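You operate a simulated robot arm through the tools that you are given. There is no shell and no other tool.

The job below is to be done with a simulated robot arm. You get a single attempt, and the scene is never put back.

JOB
Swap the drum's screen for the 12 mm one.
Fine: old screen on the side table before the new one goes in, both latches closed, crank left on HOLD.

It is judged by the outcome, as a careful person would: the job done as asked, and still so three seconds after it is handed in. It fails if anything else is knocked over, pushed out of place, dropped, spilled or broken.

ROBOT AND FRAMES
A 6-joint arm with a two-finger gripper, fixed in place. Base frame: the origin is on the floor under the middle of its stand, x ahead of it, y to its left, z up. Readings come in m, degrees, newtons and seconds.
It reaches about 1.417 m from its shoulder. Its first joint turns from -166.0 to 166.0 degrees. Payload 3.43 kg.
The tool frame sits at the grasp point between the pads (the TCP): z along the fingers, y along the line on which they close. The tips reach 0.02 m beyond it. The gripper opens to 0.19 m; its body begins 0.248 m behind the TCP.
Orientation is that of the tool frame in the base frame, as a unit quaternion [x, y, z, w]. With the fingers straight down and closing along the base's y, the tool's x points along the base's -x, its y along +y and its z along -z.

CONTROLS
- The arm moves only by the tool drive_tool. Its argument "commands" is a list of rows, each an object of numbers (a shift or turn left out is 0, a gripper value left out holds the last): "dx", "dy", "dz": the shift along the tool's x, y, z in units of 400 mm (1.0 is 400 mm); "rx", "ry", "rz": the turn, a rotation vector about the tool's x, y, z in units of 60 degrees (1.0 is 60 degrees); "grip": the gripper command, from -1 (fully open) to 1 (shut), values between in proportion. In form: [{"dx": .., "dy": .., "dz": .., "rx": .., "ry": .., "rz": .., "grip": ..}, ...]. A call has 1 to 20 rows; each row is the pose to reach, as a shift and turn from the pose commanded when the call began, along the tool's axes at that moment. A call with a number of a shift or a turn outside -1 to 1 is refused whole. Each row takes 0.2 s and may step no farther than 0.05 m and 8.6 degrees from the row before; otherwise, or with a gripper value out of range, the whole call is refused. A pose out of reach is approached as far as the arm can. The call stops where the force on the tool passes 90 N (or 10 N more than at its start, if that is more) or the arm is blocked; 0.2 s more then pass. The fingers move at their own pace (about 0.153 m/s each) and stop on an object; they squeeze with about 25 N. The grip force told is the motor's: it shows also when the fingers shut on nothing. Time passes only in rows, and 0.2 s behind the last, so rows that repeat a pose let the fingers close. It gives the time, the measured TCP pose, the force on the tool (base axes), the opening and the grip force at its end, in the units of the frame above (readings bear some noise), with the torque about the TCP (base axes, N m) and any sound that the robot's microphone picked up.
- Cameras (640 x 400 px; columns grow to the right, rows downward): "scene" is fixed at [0.0495, -0.6476, 1.7704]; the picture's right is [0.56, -0.83, 0.00], its down [-0.60, -0.41, -0.68] and it looks along [0.57, 0.38, -0.73] (base axes); focal length 268 px, centre (320, 200). "wrist" rides on the gripper at [0.07, -0.008, -0.288] in the tool frame; the picture's right is [0.12, 0.99, 0.00], its down [-0.96, 0.12, -0.25] and it looks along [-0.25, 0.03, 0.97] (tool axes); focal length 261 px, centre (320, 200). There is no depth. A picture from a camera that has moved, and an enlarged one, comes with that camera's place and axes in the base frame and with its lens.
- snapshot(camera): a new picture of that camera. No time passes.
- raise_lower(by): moves the trunk up (or, below 0, down) by that many m; the arm rides with it, the base frame stays. It gives what a move gives, with no picture.
- close_up(camera, box): a new picture of the part [left, top, right, bottom] of that camera's present view, enlarged. No time passes.
- finish_job(): hands the job in; it is judged then, once.

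Places have to be worked out from the pictures, the camera data and where the tool is seen. Open the gripper and draw the arm clear of the work before you hand the job in, unless the task says otherwise.

The tools are called after "Request:" as name(argument=value, ...) on one line, values as JSON. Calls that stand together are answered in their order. drive_tool: Moves the arm, as the interface text tells. Its arguments: {"type":"object","properties":{"commands":{"type":"array","items":{"type":"object","properties":{"dx":{"type":"number"},"dy":{"type":"number"},"dz":{"type":"number"},"rx":{"type":"number"},"ry":{"type":"number"},"rz":{"type":"number"},"grip":{"type":"number"}}}}},"required":["commands"]} The other tools are called the same way: raise_lower (by) moves the trunk up or down; snapshot (camera) takes a picture; close_up (camera, box) takes an enlarged picture of a part of a camera's view; finish_job () hands the job in.

At the start:

```text
clock: 0.0
tool_pos: [0.6669, 0.0409, 1.4052]
tool_rot: [0.0, 1.0, 0.0, 0.0]
ft_force: [0.6, -0.8, -0.6]
torque: [-0.01, 0.0, 0.03]
gripper_width: 0.1901
grip_force: 0.1
trunk travel left (down, up): [-0.375, 0.065]
```

scene: 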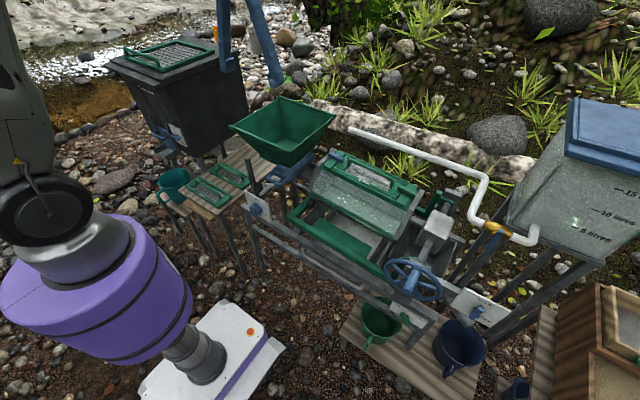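
wrist: 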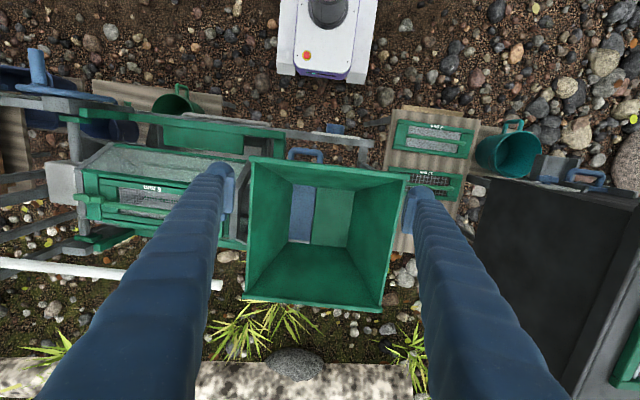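

I'll begin by looking closely at the drum, the side table with the spare screens, and the crank area.

Request:
close_up(camera="scene", box=[280, 130, 480, 255])

Request:
close_up(camera="scene", box=[150, 130, 280, 212])

Request:
close_up(camera="scene", box=[350, 180, 520, 290])

Request:
close_up(camera="wrist", box=[0, 80, 260, 260])

Request:
close_up(camera="wrist", box=[370, 90, 570, 220])

```text
3.20 times, centred on (380, 192) of scene
camera zoom: at [0.0495, -0.6476, 1.7704], right [0.56, -0.83, 0.0], down [-0.6, -0.41, -0.68], along [0.57, 0.38, -0.73], focal length 857 px, centre (128, 224)
```

zoom: 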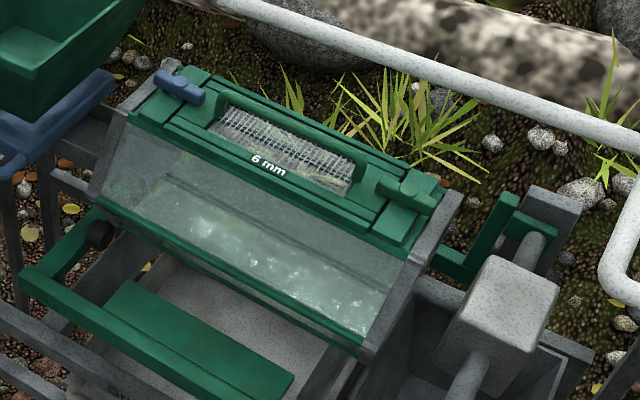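

```text
4.88 times, centred on (215, 171) of scene
camera zoom: at [0.0495, -0.6476, 1.7704], right [0.56, -0.83, 0.0], down [-0.6, -0.41, -0.68], along [0.57, 0.38, -0.73], focal length 1306 px, centre (832, 342)
```

zoom: 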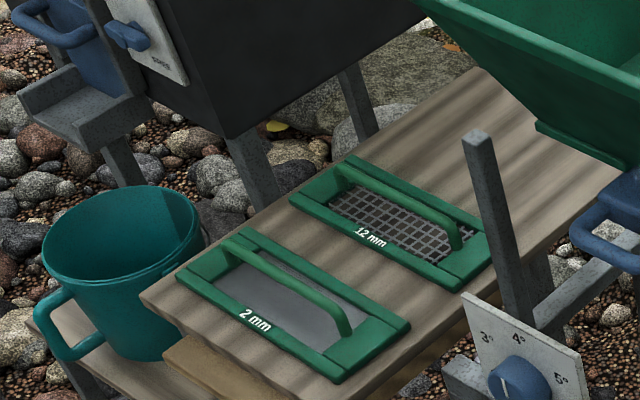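

```text
3.64 times, centred on (435, 235) of scene
camera zoom: at [0.0495, -0.6476, 1.7704], right [0.56, -0.83, 0.0], down [-0.6, -0.41, -0.68], along [0.57, 0.38, -0.73], focal length 974 px, centre (-98, 73)
```

zoom: 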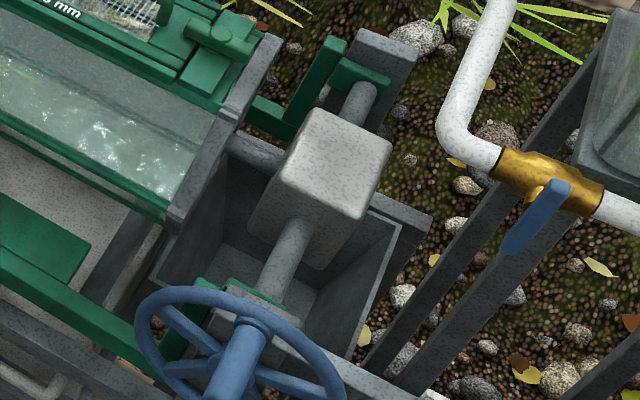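

```text
2.22 times, centred on (130, 170) of wrist
camera zoom: at [0.5951, 0.0312, 1.6933], right [-0.12, 0.99, 0.0], down [0.96, 0.12, 0.25], along [0.25, 0.03, -0.97], focal length 579 px, centre (742, 267)
```

zoom: 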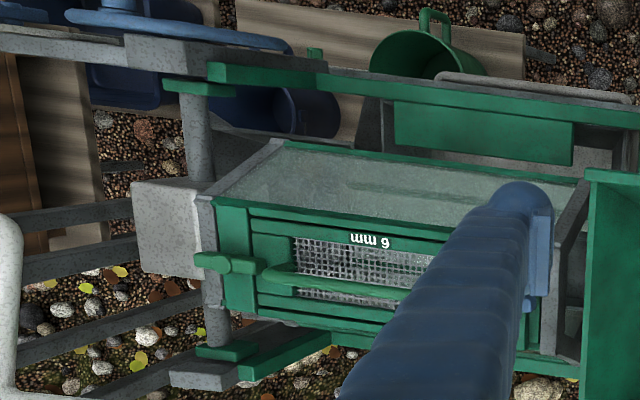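

```text
3.08 times, centred on (470, 155) of wrist
camera zoom: at [0.5951, 0.0312, 1.6933], right [-0.12, 0.99, 0.0], down [0.96, 0.12, 0.25], along [0.25, 0.03, -0.97], focal length 802 px, centre (-142, 338)
```

zoom: 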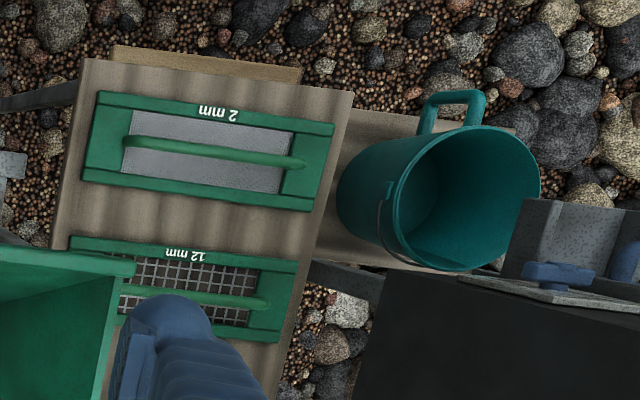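

The screen seems to be held in the drum by two turn latches, one blue and one green. I need the crank, dials and labels next.

Request:
close_up(camera="scene", box=[370, 240, 530, 340])

Request:
close_up(camera="scene", box=[225, 170, 305, 220])

Request:
close_up(camera="scene", box=[310, 140, 430, 215])

Request:
close_up(camera="scene", box=[390, 180, 480, 240])

Request:
close_up(camera="wrist", box=[60, 140, 180, 215])

Request:
close_up(camera="wrist", box=[0, 30, 160, 130])

```text
4.00 times, centred on (450, 290) of scene
camera zoom: at [0.0495, -0.6476, 1.7704], right [0.56, -0.83, 0.0], down [-0.6, -0.41, -0.68], along [0.57, 0.38, -0.73], focal length 1071 px, centre (-200, -160)
```

zoom: 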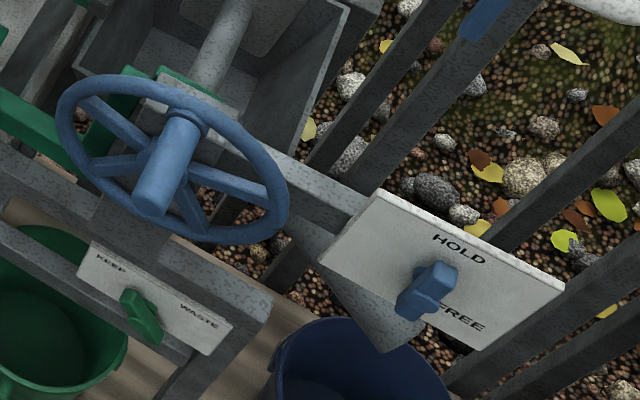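

```text
8.00 times, centred on (265, 195) of scene
camera zoom: at [0.0495, -0.6476, 1.7704], right [0.56, -0.83, 0.0], down [-0.6, -0.41, -0.68], along [0.57, 0.38, -0.73], focal length 2142 px, centre (760, 240)
```

zoom: 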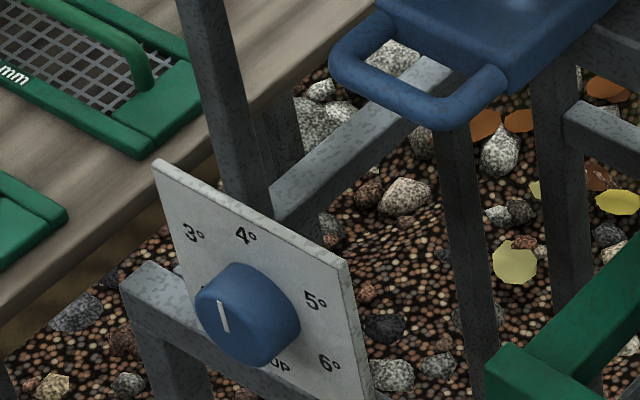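

```text
5.33 times, centred on (370, 178) of scene
camera zoom: at [0.0495, -0.6476, 1.7704], right [0.56, -0.83, 0.0], down [-0.6, -0.41, -0.68], along [0.57, 0.38, -0.73], focal length 1428 px, centre (53, 320)
```

zoom: 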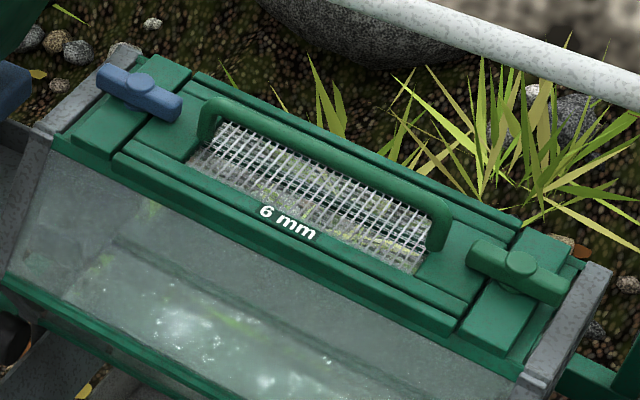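

```text
6.67 times, centred on (435, 210) of scene
camera zoom: at [0.0495, -0.6476, 1.7704], right [0.56, -0.83, 0.0], down [-0.6, -0.41, -0.68], along [0.57, 0.38, -0.73], focal length 1785 px, centre (-447, 133)
```

zoom: 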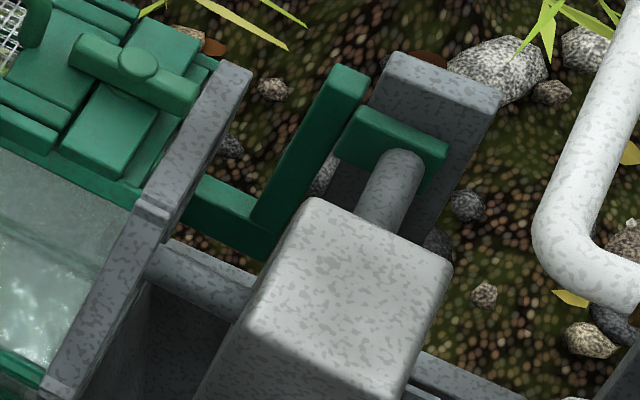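

```text
5.33 times, centred on (120, 178) of wrist
camera zoom: at [0.5951, 0.0312, 1.6933], right [-0.12, 0.99, 0.0], down [0.96, 0.12, 0.25], along [0.25, 0.03, -0.97], focal length 1390 px, centre (1387, 320)
```

zoom: 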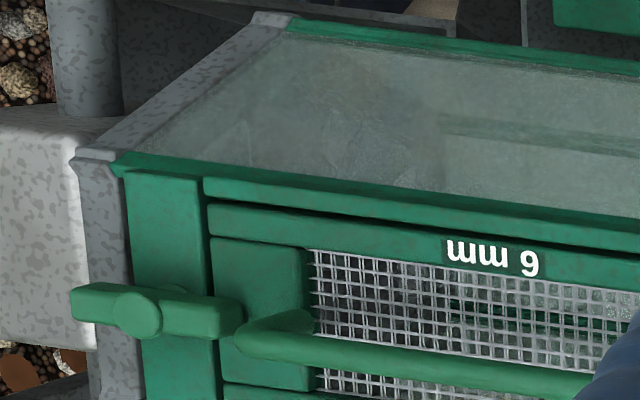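

```text
4.00 times, centred on (80, 80) of wrist
camera zoom: at [0.5951, 0.0312, 1.6933], right [-0.12, 0.99, 0.0], down [0.96, 0.12, 0.25], along [0.25, 0.03, -0.97], focal length 1043 px, centre (1280, 680)
```

zoom: 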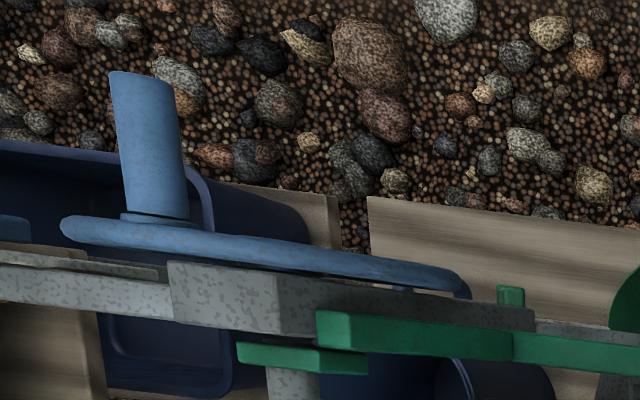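

Triangulating from both pictures puts the latches near (0.82, -0.52, 1.07) and (0.82, -0.21, 1.09), and the 12 mm screen near (0.72, 0.415, 0.75). I'll look closer at the HOLD/FREE knob, the hopper and the rest of the surroundings.

Request:
close_up(camera="scene", box=[440, 280, 520, 330])

Request:
close_up(camera="scene", box=[210, 80, 370, 180])

Request:
close_up(camera="scene", box=[320, 145, 370, 176])

Request:
close_up(camera="scene", box=[385, 180, 433, 210])

Request:
close_up(camera="wrist", box=[230, 130, 430, 255])

```text
8.00 times, centred on (480, 305) of scene
camera zoom: at [0.0495, -0.6476, 1.7704], right [0.56, -0.83, 0.0], down [-0.6, -0.41, -0.68], along [0.57, 0.38, -0.73], focal length 2142 px, centre (-960, -640)
```

zoom: 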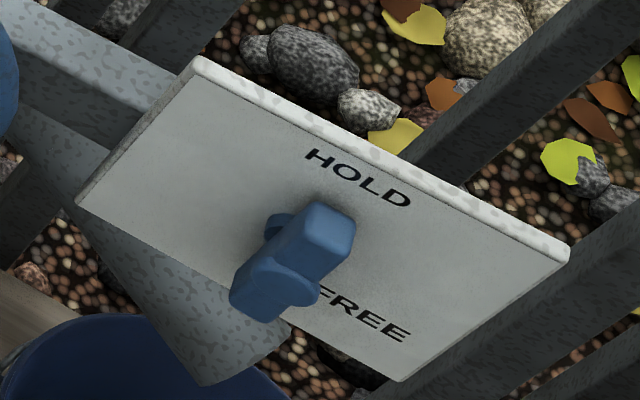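

```text
4.00 times, centred on (290, 130) of scene
camera zoom: at [0.0495, -0.6476, 1.7704], right [0.56, -0.83, 0.0], down [-0.6, -0.41, -0.68], along [0.57, 0.38, -0.73], focal length 1071 px, centre (440, 480)
```

zoom: 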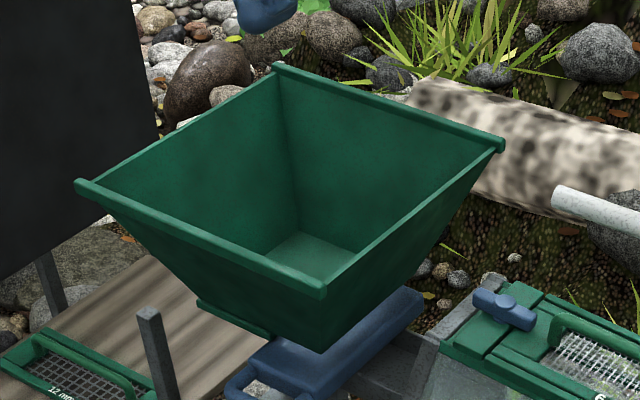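

```text
12.80 times, centred on (345, 160) of scene
camera zoom: at [0.0495, -0.6476, 1.7704], right [0.56, -0.83, 0.0], down [-0.6, -0.41, -0.68], along [0.57, 0.38, -0.73], focal length 3427 px, centre (0, 706)
```

zoom: 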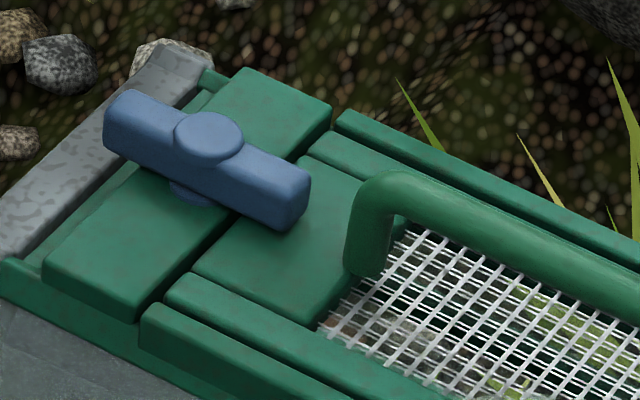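

```text
13.33 times, centred on (409, 195) of scene
camera zoom: at [0.0495, -0.6476, 1.7704], right [0.56, -0.83, 0.0], down [-0.6, -0.41, -0.68], along [0.57, 0.38, -0.73], focal length 3570 px, centre (-867, 267)
```

zoom: 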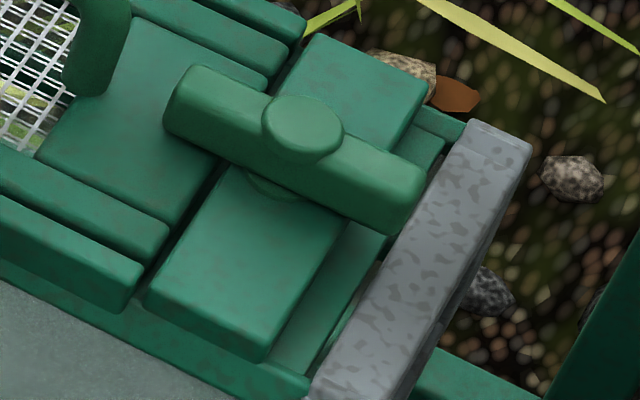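

```text
3.20 times, centred on (330, 192) of wrist
camera zoom: at [0.5951, 0.0312, 1.6933], right [-0.12, 0.99, 0.0], down [0.96, 0.12, 0.25], along [0.25, 0.03, -0.97], focal length 834 px, centre (288, 224)
```

zoom: 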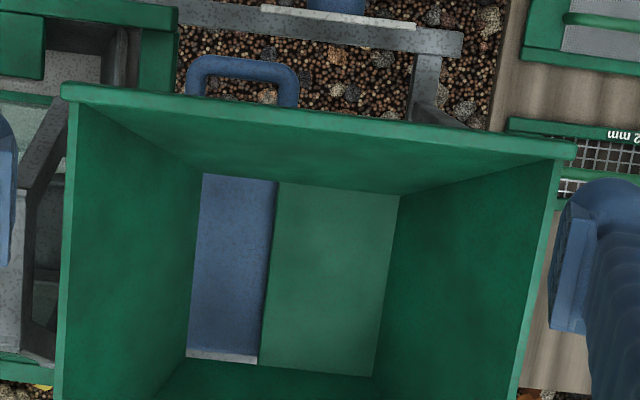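

The bar latches both lie over the screen's end flanges, so they look closed. I'll move the wrist camera over the drum for a better view, staying at the present height, well above the hopper rim.

Request:
drive_tool(commands=[{"dy": -0.12}, {"dy": -0.24}, {"dy": -0.36}, {"dy": -0.48}, {"dy": -0.6}, {"dy": -0.72}, {"dy": -0.84}, {"dy": -0.96}])

```text
clock: 1.8
tool_pos: [0.6666, -0.3428, 1.4073]
tool_rot: [0.0, 1.0, 0.001, -0.001]
ft_force: [-0.7, -1.7, -0.7]
torque: [0.14, 0.03, -0.01]
gripper_width: 0.19
grip_force: 0.1
trunk travel left (down, up): [-0.375, 0.065]
```

The move went cleanly; now I'll look at the drum from here.

Request:
snapshot(camera="wrist")

Request:
snapshot(camera="scene")

```text
taken
camera wrist: at [0.5949, -0.3513, 1.6949], right [-0.12, 0.99, 0.0], down [0.96, 0.11, 0.25], along [0.24, 0.03, -0.97], focal length 261 px, centre (320, 200)
```

wrist: 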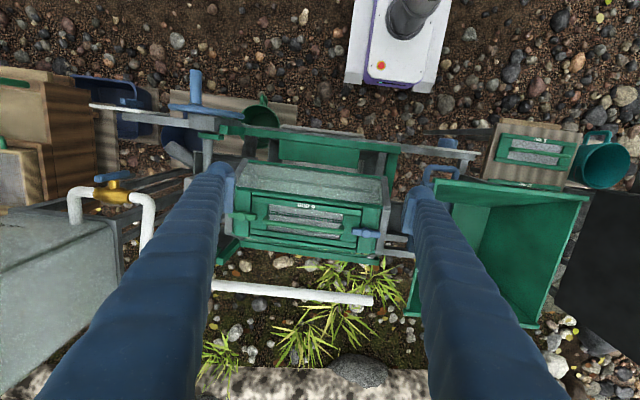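

```text
taken
```

scene: 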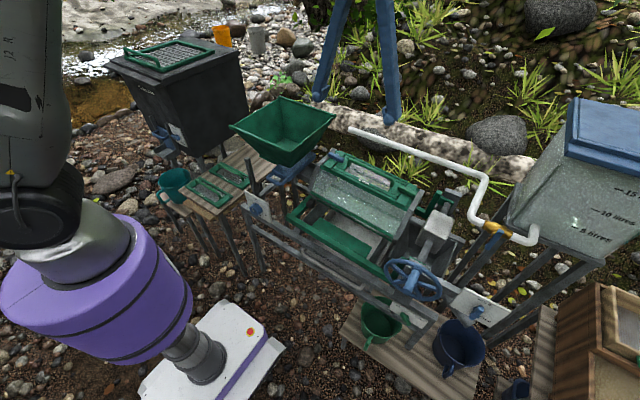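

Request:
close_up(camera="wrist", box=[210, 140, 420, 272])

Request:
close_up(camera="wrist", box=[80, 60, 280, 185])

Request:
close_up(camera="wrist", box=[470, 110, 640, 216])

```text
3.03 times, centred on (315, 206) of wrist
camera zoom: at [0.5949, -0.3513, 1.6949], right [-0.12, 0.99, 0.0], down [0.96, 0.11, 0.25], along [0.24, 0.03, -0.97], focal length 790 px, centre (335, 182)
```

zoom: 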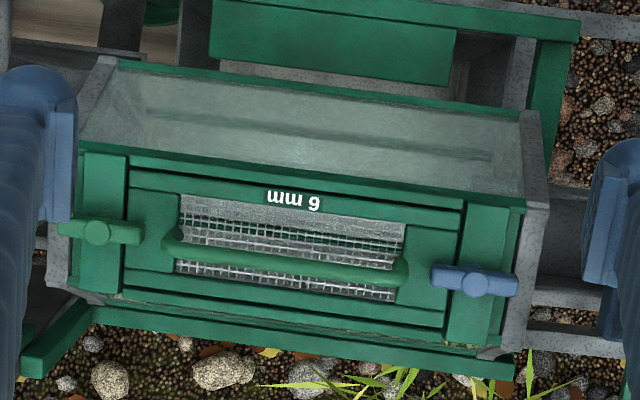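

```text
3.20 times, centred on (180, 122) of wrist
camera zoom: at [0.5949, -0.3513, 1.6949], right [-0.12, 0.99, 0.0], down [0.96, 0.11, 0.25], along [0.24, 0.03, -0.97], focal length 834 px, centre (768, 448)
```

zoom: 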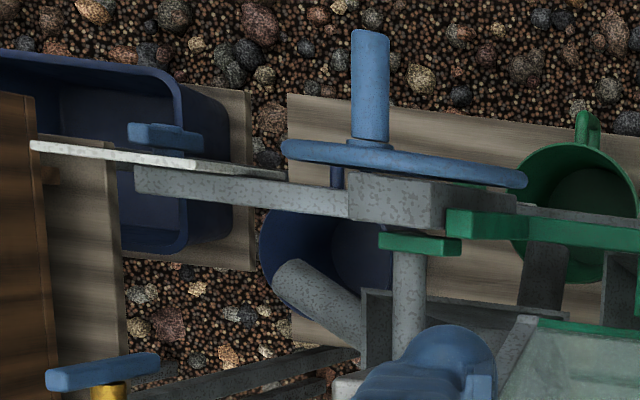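

```text
3.76 times, centred on (555, 163) of wrist
camera zoom: at [0.5949, -0.3513, 1.6949], right [-0.12, 0.99, 0.0], down [0.96, 0.11, 0.25], along [0.24, 0.03, -0.97], focal length 981 px, centre (-565, 339)
```

zoom: 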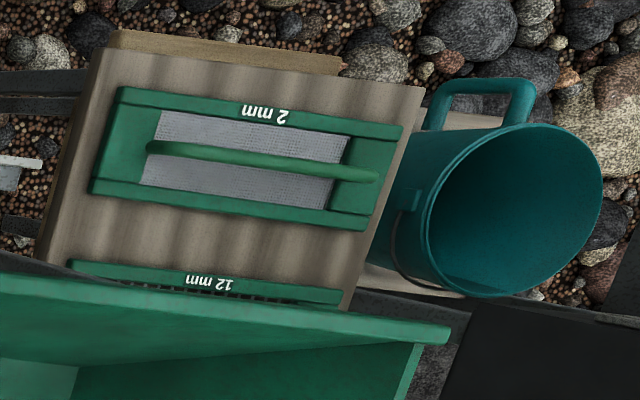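

The drum's top face comes out level in x (z about 1.066), with a slope of roughly 3.7° along y, the +y end higher. I'll zoom in on the HOLD/FREE knob from here, since its bar direction tells me how it is set.

Request:
close_up(camera="wrist", box=[80, 85, 160, 135])

Request:
close_up(camera="scene", box=[462, 295, 494, 315])

Request:
close_up(camera="wrist", box=[330, 170, 426, 230])

Request:
close_up(camera="wrist", box=[200, 140, 296, 260])

```text
8.00 times, centred on (120, 110) of wrist
camera zoom: at [0.5949, -0.3513, 1.6949], right [-0.12, 0.99, 0.0], down [0.96, 0.11, 0.25], along [0.24, 0.03, -0.97], focal length 2085 px, centre (1920, 920)
```

zoom: 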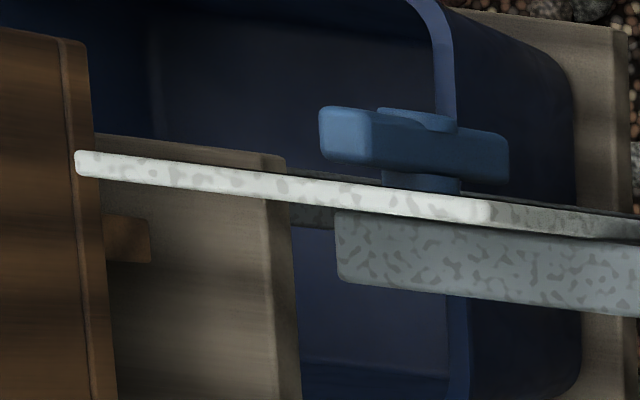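

```text
16.00 times, centred on (478, 305) of scene
camera zoom: at [0.0495, -0.6476, 1.7704], right [0.56, -0.83, 0.0], down [-0.6, -0.41, -0.68], along [0.57, 0.38, -0.73], focal length 4284 px, centre (-2208, -1480)
```

zoom: 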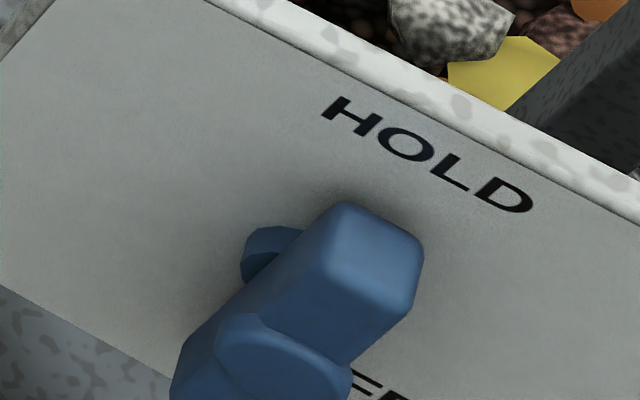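

```text
6.67 times, centred on (378, 200) of wrist
camera zoom: at [0.5949, -0.3513, 1.6949], right [-0.12, 0.99, 0.0], down [0.96, 0.11, 0.25], along [0.24, 0.03, -0.97], focal length 1738 px, centre (-67, 200)
```

zoom: 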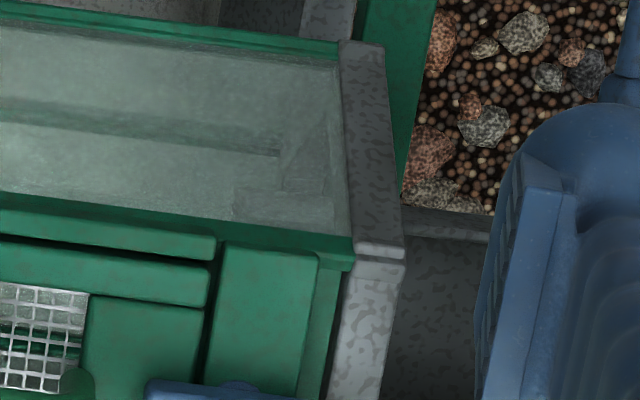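

```text
3.33 times, centred on (248, 200) of wrist
camera zoom: at [0.5949, -0.3513, 1.6949], right [-0.12, 0.99, 0.0], down [0.96, 0.11, 0.25], along [0.24, 0.03, -0.97], focal length 869 px, centre (560, 200)
```

zoom: 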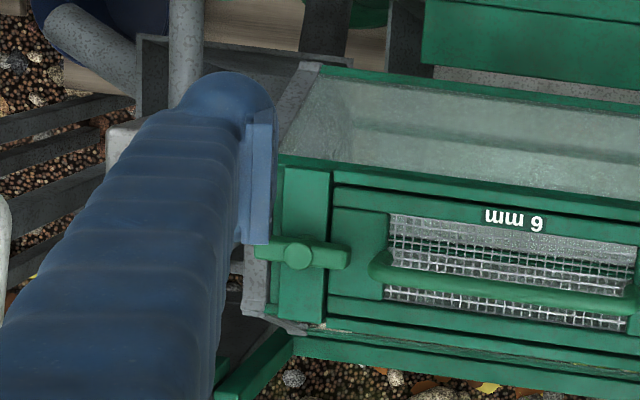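

The pictures show the HOLD/FREE bar standing vertical under HOLD, so the crank is held now and I'll leave it alone. I'll turn the tool 90° at this safe height so the fingers close along x, across the latch bars and the handle.

Request:
drive_tool(commands=[{"rz": 0.14}, {"rz": 0.28}, {"rz": 0.42}, {"rz": 0.56}, {"rz": 0.7}, {"rz": 0.84}, {"rz": 0.98}])

```text
clock: 3.4
tool_pos: [0.6669, -0.3436, 1.4053]
tool_rot: [0.493, 0.87, 0.0, 0.0]
ft_force: [0.2, 1.1, 0.5]
torque: [-0.02, 0.05, -0.02]
gripper_width: 0.19
grip_force: 0.1
trunk travel left (down, up): [-0.375, 0.065]
```

Request:
drive_tool(commands=[{"rz": 0.13, "grip": 0.2}, {"rz": 0.26}, {"rz": 0.39}, {"rz": 0.52}, {"rz": 0.52}])

Request:
snapshot(camera="wrist")

Request:
snapshot(camera="scene")

```text
clock: 4.6
tool_pos: [0.6652, -0.344, 1.4062]
tool_rot: [0.708, 0.706, 0.0, 0.0]
ft_force: [-0.5, -0.1, -0.3]
torque: [0.01, -0.03, -0.01]
gripper_width: 0.0761
grip_force: 0.0
trunk travel left (down, up): [-0.375, 0.065]
```

```text
taken
camera wrist: at [0.6566, -0.2735, 1.6931], right [0.99, 0.12, 0.0], down [0.11, -0.96, 0.25], along [0.03, -0.25, -0.97], focal length 261 px, centre (320, 200)
```

wrist: 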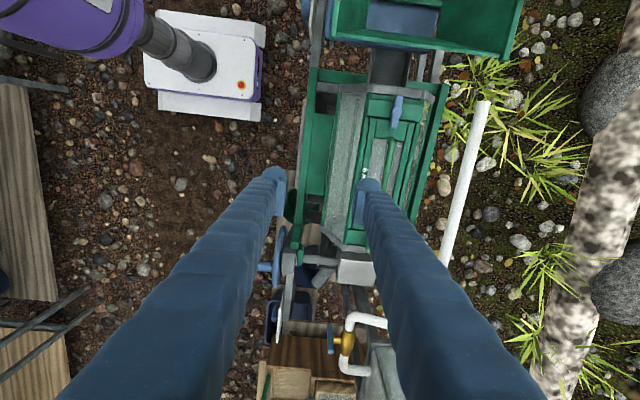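

```text
taken
```

scene: 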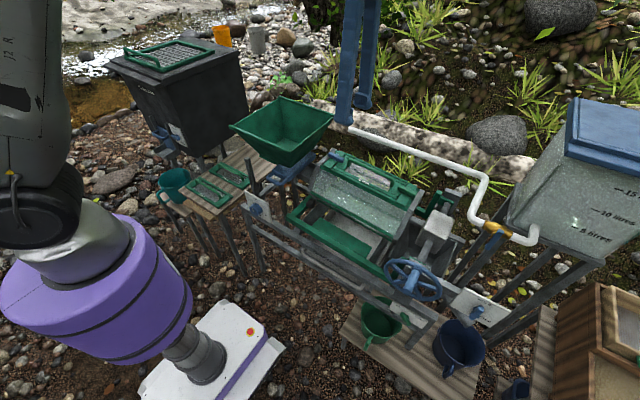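

The fingers now close along x. I'll move above the blue latch at about (0.821, -0.208) and come down to z about 1.25, adding a 3.7° tilt to match the drum slope.

Request:
drive_tool(commands=[{"dx": 0.068, "dy": 0.078}, {"dx": 0.136, "dy": 0.156}, {"dx": 0.204, "dy": 0.234}, {"dx": 0.272, "dy": 0.312}, {"dx": 0.34, "dy": 0.389}, {"dx": 0.34, "dy": 0.389, "dz": 0.1, "ry": 0.03}, {"dx": 0.34, "dy": 0.389, "dz": 0.2, "ry": 0.062}, {"dx": 0.34, "dy": 0.389, "dz": 0.3, "ry": 0.062}, {"dx": 0.34, "dy": 0.389, "dz": 0.39, "ry": 0.062}])

Request:
snapshot(camera="wrist")

Request:
snapshot(camera="scene")

```text
clock: 6.6
tool_pos: [0.8256, -0.2082, 1.2494]
tool_rot: [0.707, 0.707, 0.023, -0.024]
ft_force: [-0.3, -0.8, 0.0]
torque: [0.08, 0.06, -0.01]
gripper_width: 0.0758
grip_force: 0.1
trunk travel left (down, up): [-0.375, 0.065]
```

```text
taken
camera wrist: at [0.8158, -0.157, 1.5411], right [0.99, 0.12, 0.01], down [0.12, -0.98, 0.18], along [0.03, -0.18, -0.98], focal length 261 px, centre (320, 200)
```

wrist: 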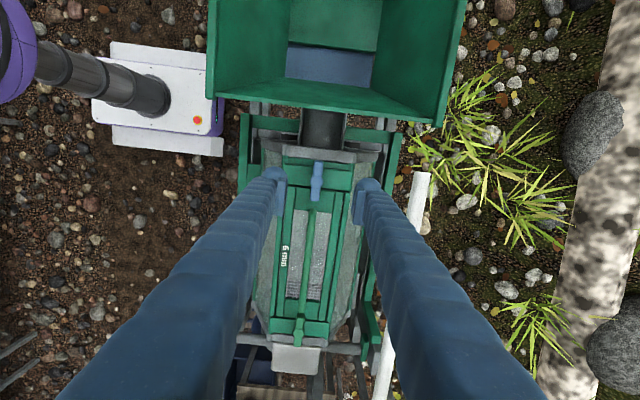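

```text
taken
```

scene: 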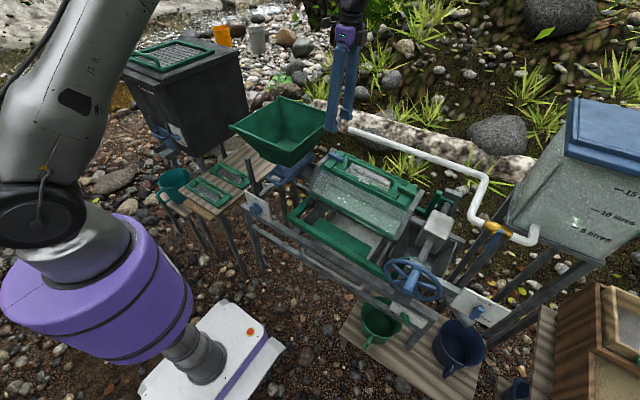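

Request:
close_up(camera="wrist", box=[240, 100, 400, 200])

Request:
close_up(camera="wrist", box=[240, 270, 400, 370])

Request:
close_up(camera="scene", box=[290, 90, 430, 178])

```text
4.00 times, centred on (320, 150) of wrist
camera zoom: at [0.8158, -0.157, 1.5411], right [0.99, 0.12, 0.01], down [0.12, -0.98, 0.18], along [0.03, -0.18, -0.98], focal length 1043 px, centre (320, 400)
```

zoom: 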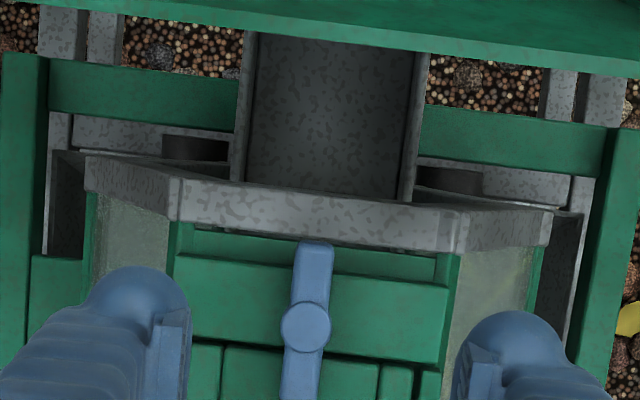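

```text
4.00 times, centred on (320, 320) of wrist
camera zoom: at [0.8158, -0.157, 1.5411], right [0.99, 0.12, 0.01], down [0.12, -0.98, 0.18], along [0.03, -0.18, -0.98], focal length 1043 px, centre (320, -280)
```

zoom: 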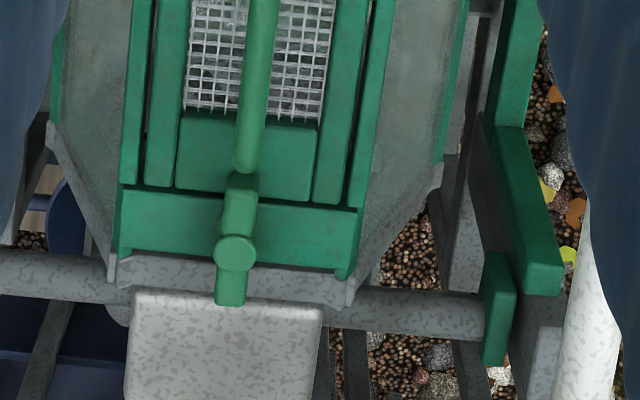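

```text
4.55 times, centred on (360, 134) of scene
camera zoom: at [0.0495, -0.6476, 1.7704], right [0.56, -0.83, 0.0], down [-0.6, -0.41, -0.68], along [0.57, 0.38, -0.73], focal length 1217 px, centre (138, 500)
```

zoom: 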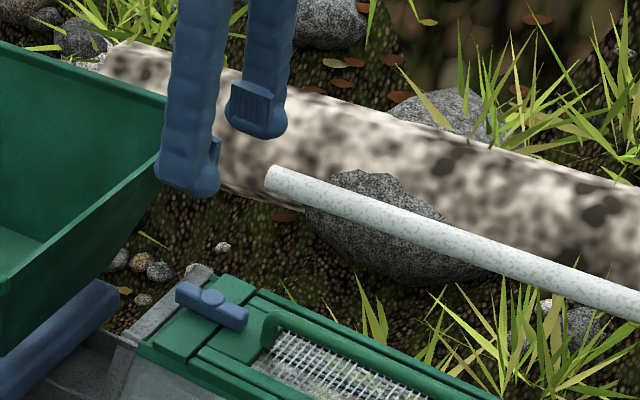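

The wrist view puts the blue latch pivot at (0.822, -0.210, 1.089), which agrees with the earlier fix. I'll come down most of the way over it and check the alignment before going onto the bar.

Request:
drive_tool(commands=[{"dx": -0.0315, "dy": -0.01, "dz": 0.1}, {"dx": -0.0315, "dy": -0.01, "dz": 0.2}, {"dx": -0.0315, "dy": -0.01, "dz": 0.3}])

Request:
close_up(camera="wrist", box=[220, 110, 420, 235])

Request:
close_up(camera="scene", box=[300, 110, 400, 172])

```text
clock: 7.4
tool_pos: [0.8199, -0.2114, 1.1273]
tool_rot: [0.706, 0.707, 0.022, -0.024]
ft_force: [0.9, -0.3, -0.3]
torque: [-0.07, 0.16, 0.02]
gripper_width: 0.0764
grip_force: 0.1
trunk travel left (down, up): [-0.375, 0.065]
```

```text
3.20 times, centred on (320, 172) of wrist
camera zoom: at [0.8111, -0.1605, 1.4186], right [0.99, 0.12, 0.01], down [0.12, -0.98, 0.18], along [0.03, -0.18, -0.98], focal length 834 px, centre (320, 288)
```

zoom: 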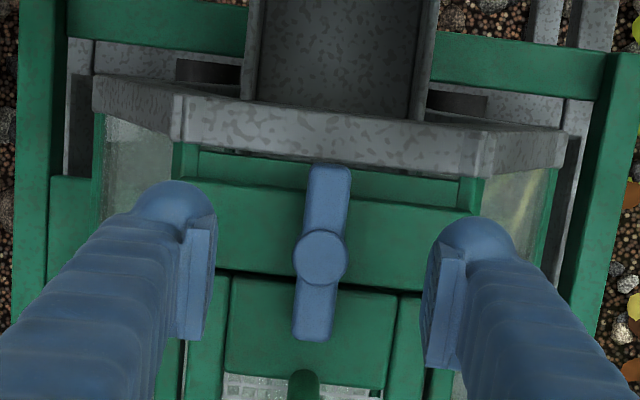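

```text
6.40 times, centred on (350, 141) of scene
camera zoom: at [0.0495, -0.6476, 1.7704], right [0.56, -0.83, 0.0], down [-0.6, -0.41, -0.68], along [0.57, 0.38, -0.73], focal length 1714 px, centre (128, 578)
```

zoom: 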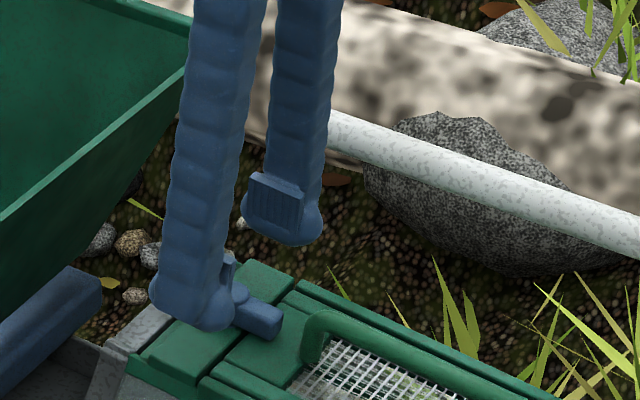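

The pivot cap sits within a millimetre of the tool axis. I'll lower until the tips are just above the block and close on the bar.

Request:
drive_tool(commands=[{"dz": 0.045}, {"dz": 0.09}, {"dz": 0.09, "grip": 0.5}, {"dz": 0.09, "grip": 0.7}, {"dz": 0.09, "grip": 1.0}, {"dz": 0.09, "grip": 1.0}])

Request:
close_up(camera="wrist", box=[220, 110, 420, 235])

Request:
close_up(camera="scene", box=[300, 110, 400, 172])

```text
clock: 8.8
tool_pos: [0.8179, -0.2113, 1.0931]
tool_rot: [0.707, 0.707, 0.022, -0.023]
ft_force: [-0.1, -0.7, -4.2]
torque: [0.01, -0.01, 0.01]
gripper_width: 0.016
grip_force: 44.3
trunk travel left (down, up): [-0.375, 0.065]
```

```text
3.20 times, centred on (320, 172) of wrist
camera zoom: at [0.8094, -0.1602, 1.3844], right [0.99, 0.12, 0.01], down [0.12, -0.98, 0.18], along [0.03, -0.18, -0.98], focal length 834 px, centre (320, 288)
```

zoom: 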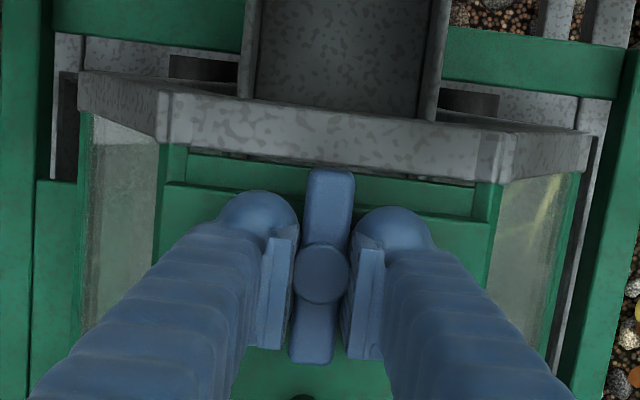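

```text
6.40 times, centred on (350, 141) of scene
camera zoom: at [0.0495, -0.6476, 1.7704], right [0.56, -0.83, 0.0], down [-0.6, -0.41, -0.68], along [0.57, 0.38, -0.73], focal length 1714 px, centre (128, 578)
```

zoom: 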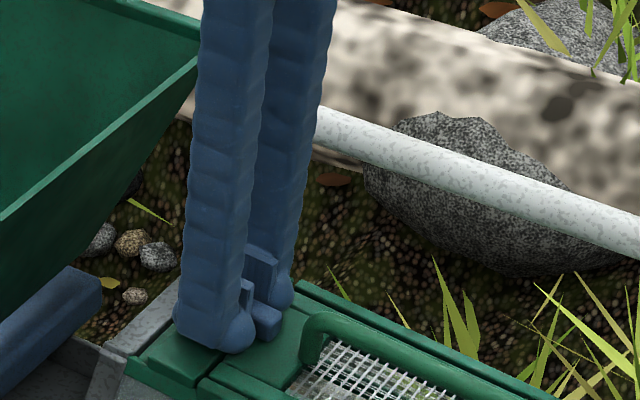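

The fingers stopped on the bar at 16 mm and it is firmly held. I'll try a small turn first and watch the torque for a stop.

Request:
drive_tool(commands=[{"rz": -0.1}, {"rz": -0.2}, {"rz": -0.3}])

Request:
close_up(camera="scene", box=[300, 110, 400, 172])

Request:
close_up(camera="wrist", box=[220, 110, 420, 235])

```text
clock: 9.6
tool_pos: [0.8195, -0.2119, 1.0922]
tool_rot: [0.588, 0.808, 0.027, -0.02]
ft_force: [1.4, -1.1, -4.4]
torque: [0.05, 0.05, -2.46]
gripper_width: 0.0243
grip_force: 44.7
trunk travel left (down, up): [-0.375, 0.065]
```

```text
6.40 times, centred on (350, 141) of scene
camera zoom: at [0.0495, -0.6476, 1.7704], right [0.56, -0.83, 0.0], down [-0.6, -0.41, -0.68], along [0.57, 0.38, -0.73], focal length 1714 px, centre (128, 578)
```

zoom: 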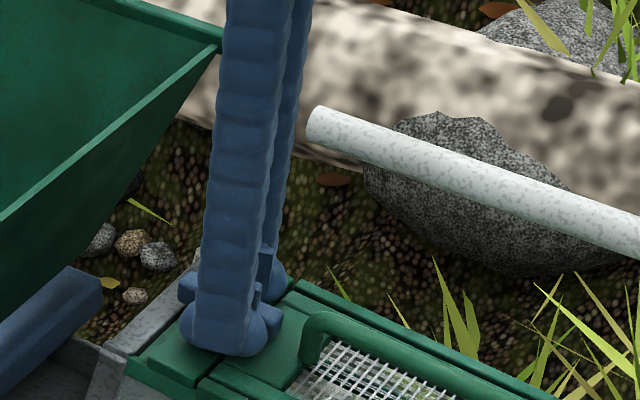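

```text
3.20 times, centred on (320, 172) of wrist
camera zoom: at [0.788, -0.1663, 1.3846], right [0.91, 0.42, 0.03], down [0.41, -0.89, 0.19], along [0.1, -0.16, -0.98], focal length 834 px, centre (320, 288)
```

zoom: 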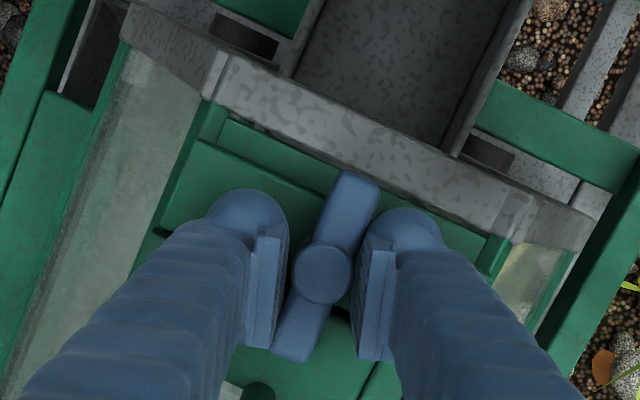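

The bar stayed put while the tool turned: torque is 2.5 N m and the fingers were wedged open to 24 mm. So that way is blocked, and I'll go back and try the other direction.

Request:
drive_tool(commands=[{"rz": 0.1}, {"rz": 0.2}, {"rz": 0.3}, {"rz": 0.3}, {"rz": 0.4}, {"rz": 0.5}, {"rz": 0.6}])

Request:
close_up(camera="scene", box=[300, 110, 400, 172])

Request:
close_up(camera="wrist", box=[220, 110, 420, 235])

```text
clock: 11.2
tool_pos: [0.8188, -0.2117, 1.0921]
tool_rot: [0.81, 0.586, 0.019, -0.026]
ft_force: [-2.0, 1.3, -5.1]
torque: [-0.01, 0.06, -0.01]
gripper_width: 0.0159
grip_force: 44.7
trunk travel left (down, up): [-0.375, 0.065]
```

```text
6.40 times, centred on (350, 141) of scene
camera zoom: at [0.0495, -0.6476, 1.7704], right [0.56, -0.83, 0.0], down [-0.6, -0.41, -0.68], along [0.57, 0.38, -0.73], focal length 1714 px, centre (128, 578)
```

zoom: 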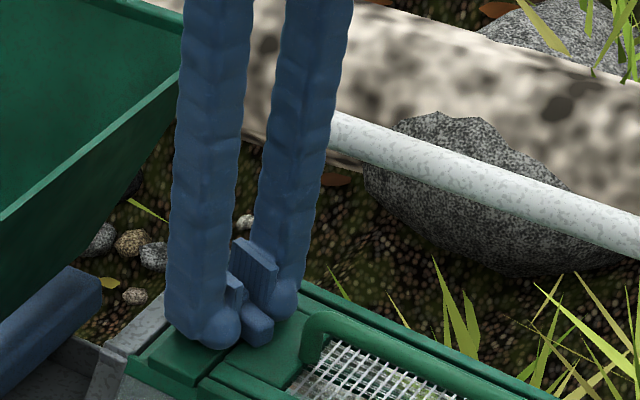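

```text
3.20 times, centred on (320, 172) of wrist
camera zoom: at [0.8315, -0.1605, 1.3851], right [0.98, -0.2, -0.01], down [-0.19, -0.96, 0.19], along [-0.05, -0.18, -0.98], focal length 834 px, centre (320, 288)
```

zoom: 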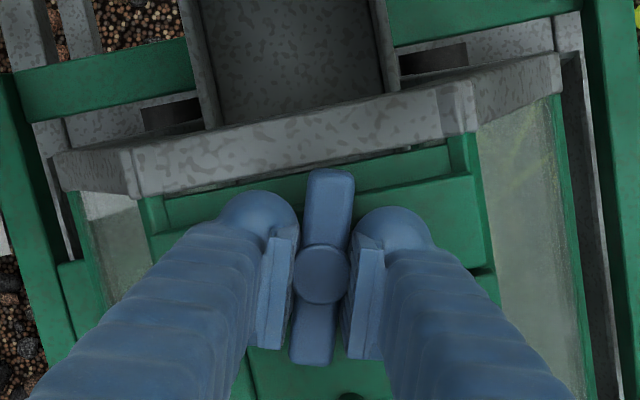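

That direction turns freely, with no torque and the bar following the tool. I'll keep turning the same way towards 90°.

Request:
drive_tool(commands=[{"rz": 0.14}, {"rz": 0.28}, {"rz": 0.42}, {"rz": 0.56}, {"rz": 0.7}, {"rz": 0.84}, {"rz": 0.98}])

Request:
close_up(camera="wrist", box=[220, 110, 420, 235])

Request:
close_up(camera="scene", box=[300, 110, 400, 172])

```text
clock: 12.8
tool_pos: [0.8183, -0.2112, 1.094]
tool_rot: [0.993, 0.114, 0.003, -0.032]
ft_force: [-8.6, 9.3, 3.0]
torque: [-0.11, 1.01, 0.12]
gripper_width: 0.016
grip_force: 44.6
trunk travel left (down, up): [-0.375, 0.065]
```

```text
3.20 times, centred on (320, 172) of wrist
camera zoom: at [0.8834, -0.2044, 1.3822], right [0.34, -0.94, -0.06], down [-0.91, -0.35, 0.23], along [-0.23, -0.02, -0.97], focal length 834 px, centre (320, 288)
```

zoom: 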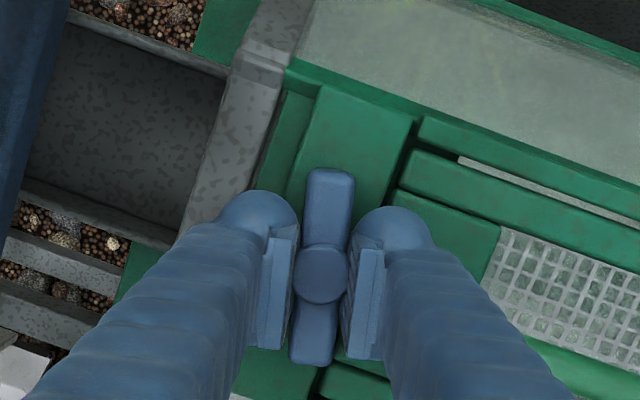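

```text
6.40 times, centred on (350, 141) of scene
camera zoom: at [0.0495, -0.6476, 1.7704], right [0.56, -0.83, 0.0], down [-0.6, -0.41, -0.68], along [0.57, 0.38, -0.73], focal length 1714 px, centre (128, 578)
```

zoom: 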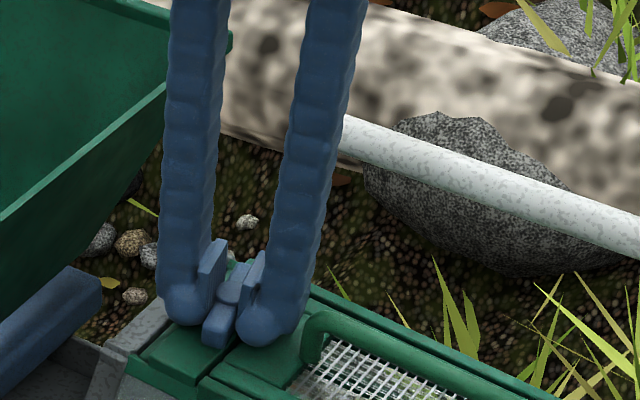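

The latch is about 77° round. Lateral force is modest, from a slight centre offset, so I'll finish the last 13°.

Request:
drive_tool(commands=[{"rz": 0.11}, {"rz": 0.22}, {"rz": 0.22}])

Request:
close_up(camera="wrist", box=[220, 110, 420, 235])

```text
clock: 13.6
tool_pos: [0.8168, -0.2087, 1.0945]
tool_rot: [0.999, -0.001, 0.0, -0.032]
ft_force: [-9.9, 17.6, 0.6]
torque: [0.14, 1.2, 0.16]
gripper_width: 0.0161
grip_force: 44.7
trunk travel left (down, up): [-0.375, 0.065]
```

```text
3.20 times, centred on (320, 172) of wrist
camera zoom: at [0.8872, -0.2196, 1.3812], right [0.12, -0.99, -0.06], down [-0.96, -0.13, 0.24], along [-0.25, 0.03, -0.97], focal length 834 px, centre (320, 288)
```

zoom: 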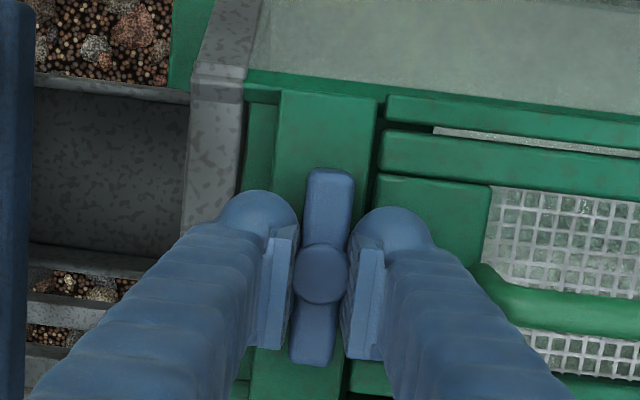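

The blue latch now lies across the drum, clear of the screen flange. I'll open the fingers just a little, because the handle end is close, and lift straight off.

Request:
drive_tool(commands=[{"grip": 0.68}, {"grip": 0.68}, {"dz": -0.06}, {"dz": -0.16}, {"dz": -0.28}, {"dz": -0.4}])

Request:
snapshot(camera="wrist")

Request:
close_up(camera="scene", box=[300, 110, 400, 172])

```text
clock: 15.0
tool_pos: [0.8179, -0.2212, 1.2543]
tool_rot: [0.999, 0.0, 0.0, -0.033]
ft_force: [0.3, 1.5, 1.0]
torque: [-0.02, -0.03, 0.02]
gripper_width: 0.0305
grip_force: 0.0
trunk travel left (down, up): [-0.375, 0.065]
```

```text
taken
camera wrist: at [0.8874, -0.2317, 1.5418], right [0.12, -0.99, -0.06], down [-0.96, -0.13, 0.24], along [-0.25, 0.03, -0.97], focal length 261 px, centre (320, 200)
```

wrist: 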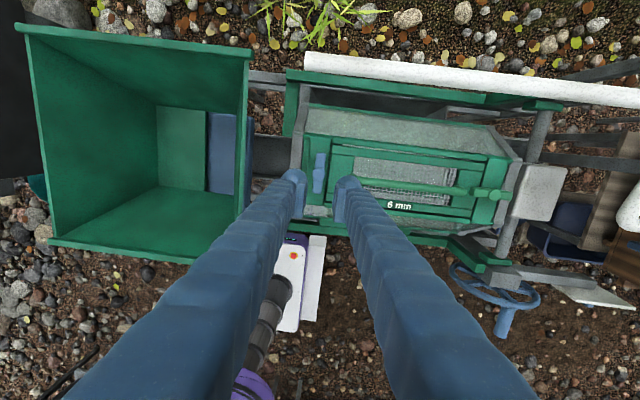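

```text
6.40 times, centred on (350, 141) of scene
camera zoom: at [0.0495, -0.6476, 1.7704], right [0.56, -0.83, 0.0], down [-0.6, -0.41, -0.68], along [0.57, 0.38, -0.73], focal length 1714 px, centre (128, 578)
```

zoom: 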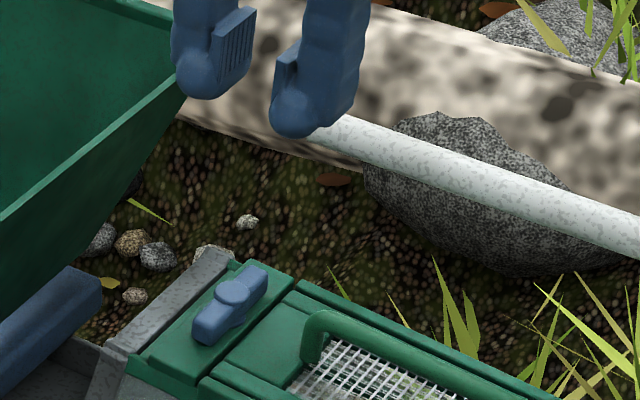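

The blue latch is open. Next is the green latch: I'll travel along the drum at z about 1.2, above the handle, and turn the tool back so the fingers close along x again.

Request:
drive_tool(commands=[{"dx": 0.001, "dy": 0.112, "dz": 0.01, "rz": -0.14, "grip": 0.2}, {"dx": 0.002, "dy": 0.224, "dz": 0.02, "rz": -0.28}, {"dx": 0.003, "dy": 0.336, "dz": 0.03, "rz": -0.42}, {"dx": 0.004, "dy": 0.448, "dz": 0.04, "rz": -0.56}, {"dx": 0.006, "dy": 0.56, "dz": 0.055, "rz": -0.7}, {"dx": 0.007, "dy": 0.672, "dz": 0.07, "rz": -0.84}, {"dx": 0.0075, "dy": 0.787, "dz": 0.081, "rz": -0.98}])

Request:
drive_tool(commands=[{"rz": -0.13}, {"rz": -0.26}, {"rz": -0.39}, {"rz": -0.52}, {"rz": -0.52}])

Request:
close_up(camera="wrist", box=[220, 110, 420, 235])

```text
clock: 16.6
tool_pos: [0.8261, -0.5321, 1.1974]
tool_rot: [0.87, 0.492, 0.015, -0.03]
ft_force: [-0.6, -0.2, -0.7]
torque: [0.12, 0.09, 0.02]
gripper_width: 0.0757
grip_force: 0.0
trunk travel left (down, up): [-0.375, 0.065]
```

```text
clock: 17.8
tool_pos: [0.8221, -0.5341, 1.199]
tool_rot: [0.706, 0.707, 0.022, -0.023]
ft_force: [0.2, -0.4, 0.5]
torque: [-0.05, 0.04, -0.02]
gripper_width: 0.0761
grip_force: 0.1
trunk travel left (down, up): [-0.375, 0.065]
```

```text
3.20 times, centred on (320, 172) of wrist
camera zoom: at [0.8125, -0.4815, 1.4916], right [0.99, 0.12, 0.01], down [0.12, -0.98, 0.18], along [0.03, -0.18, -0.98], focal length 834 px, centre (320, 288)
```

zoom: 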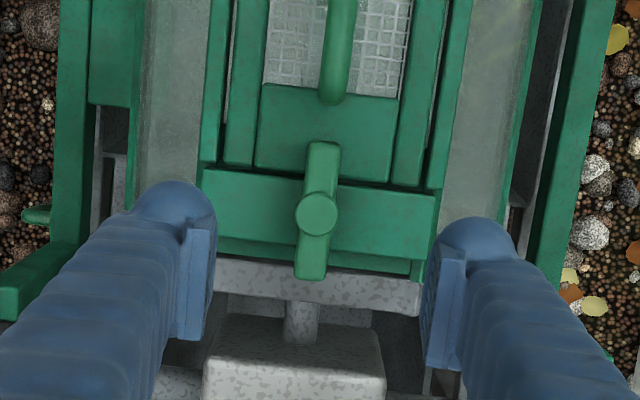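

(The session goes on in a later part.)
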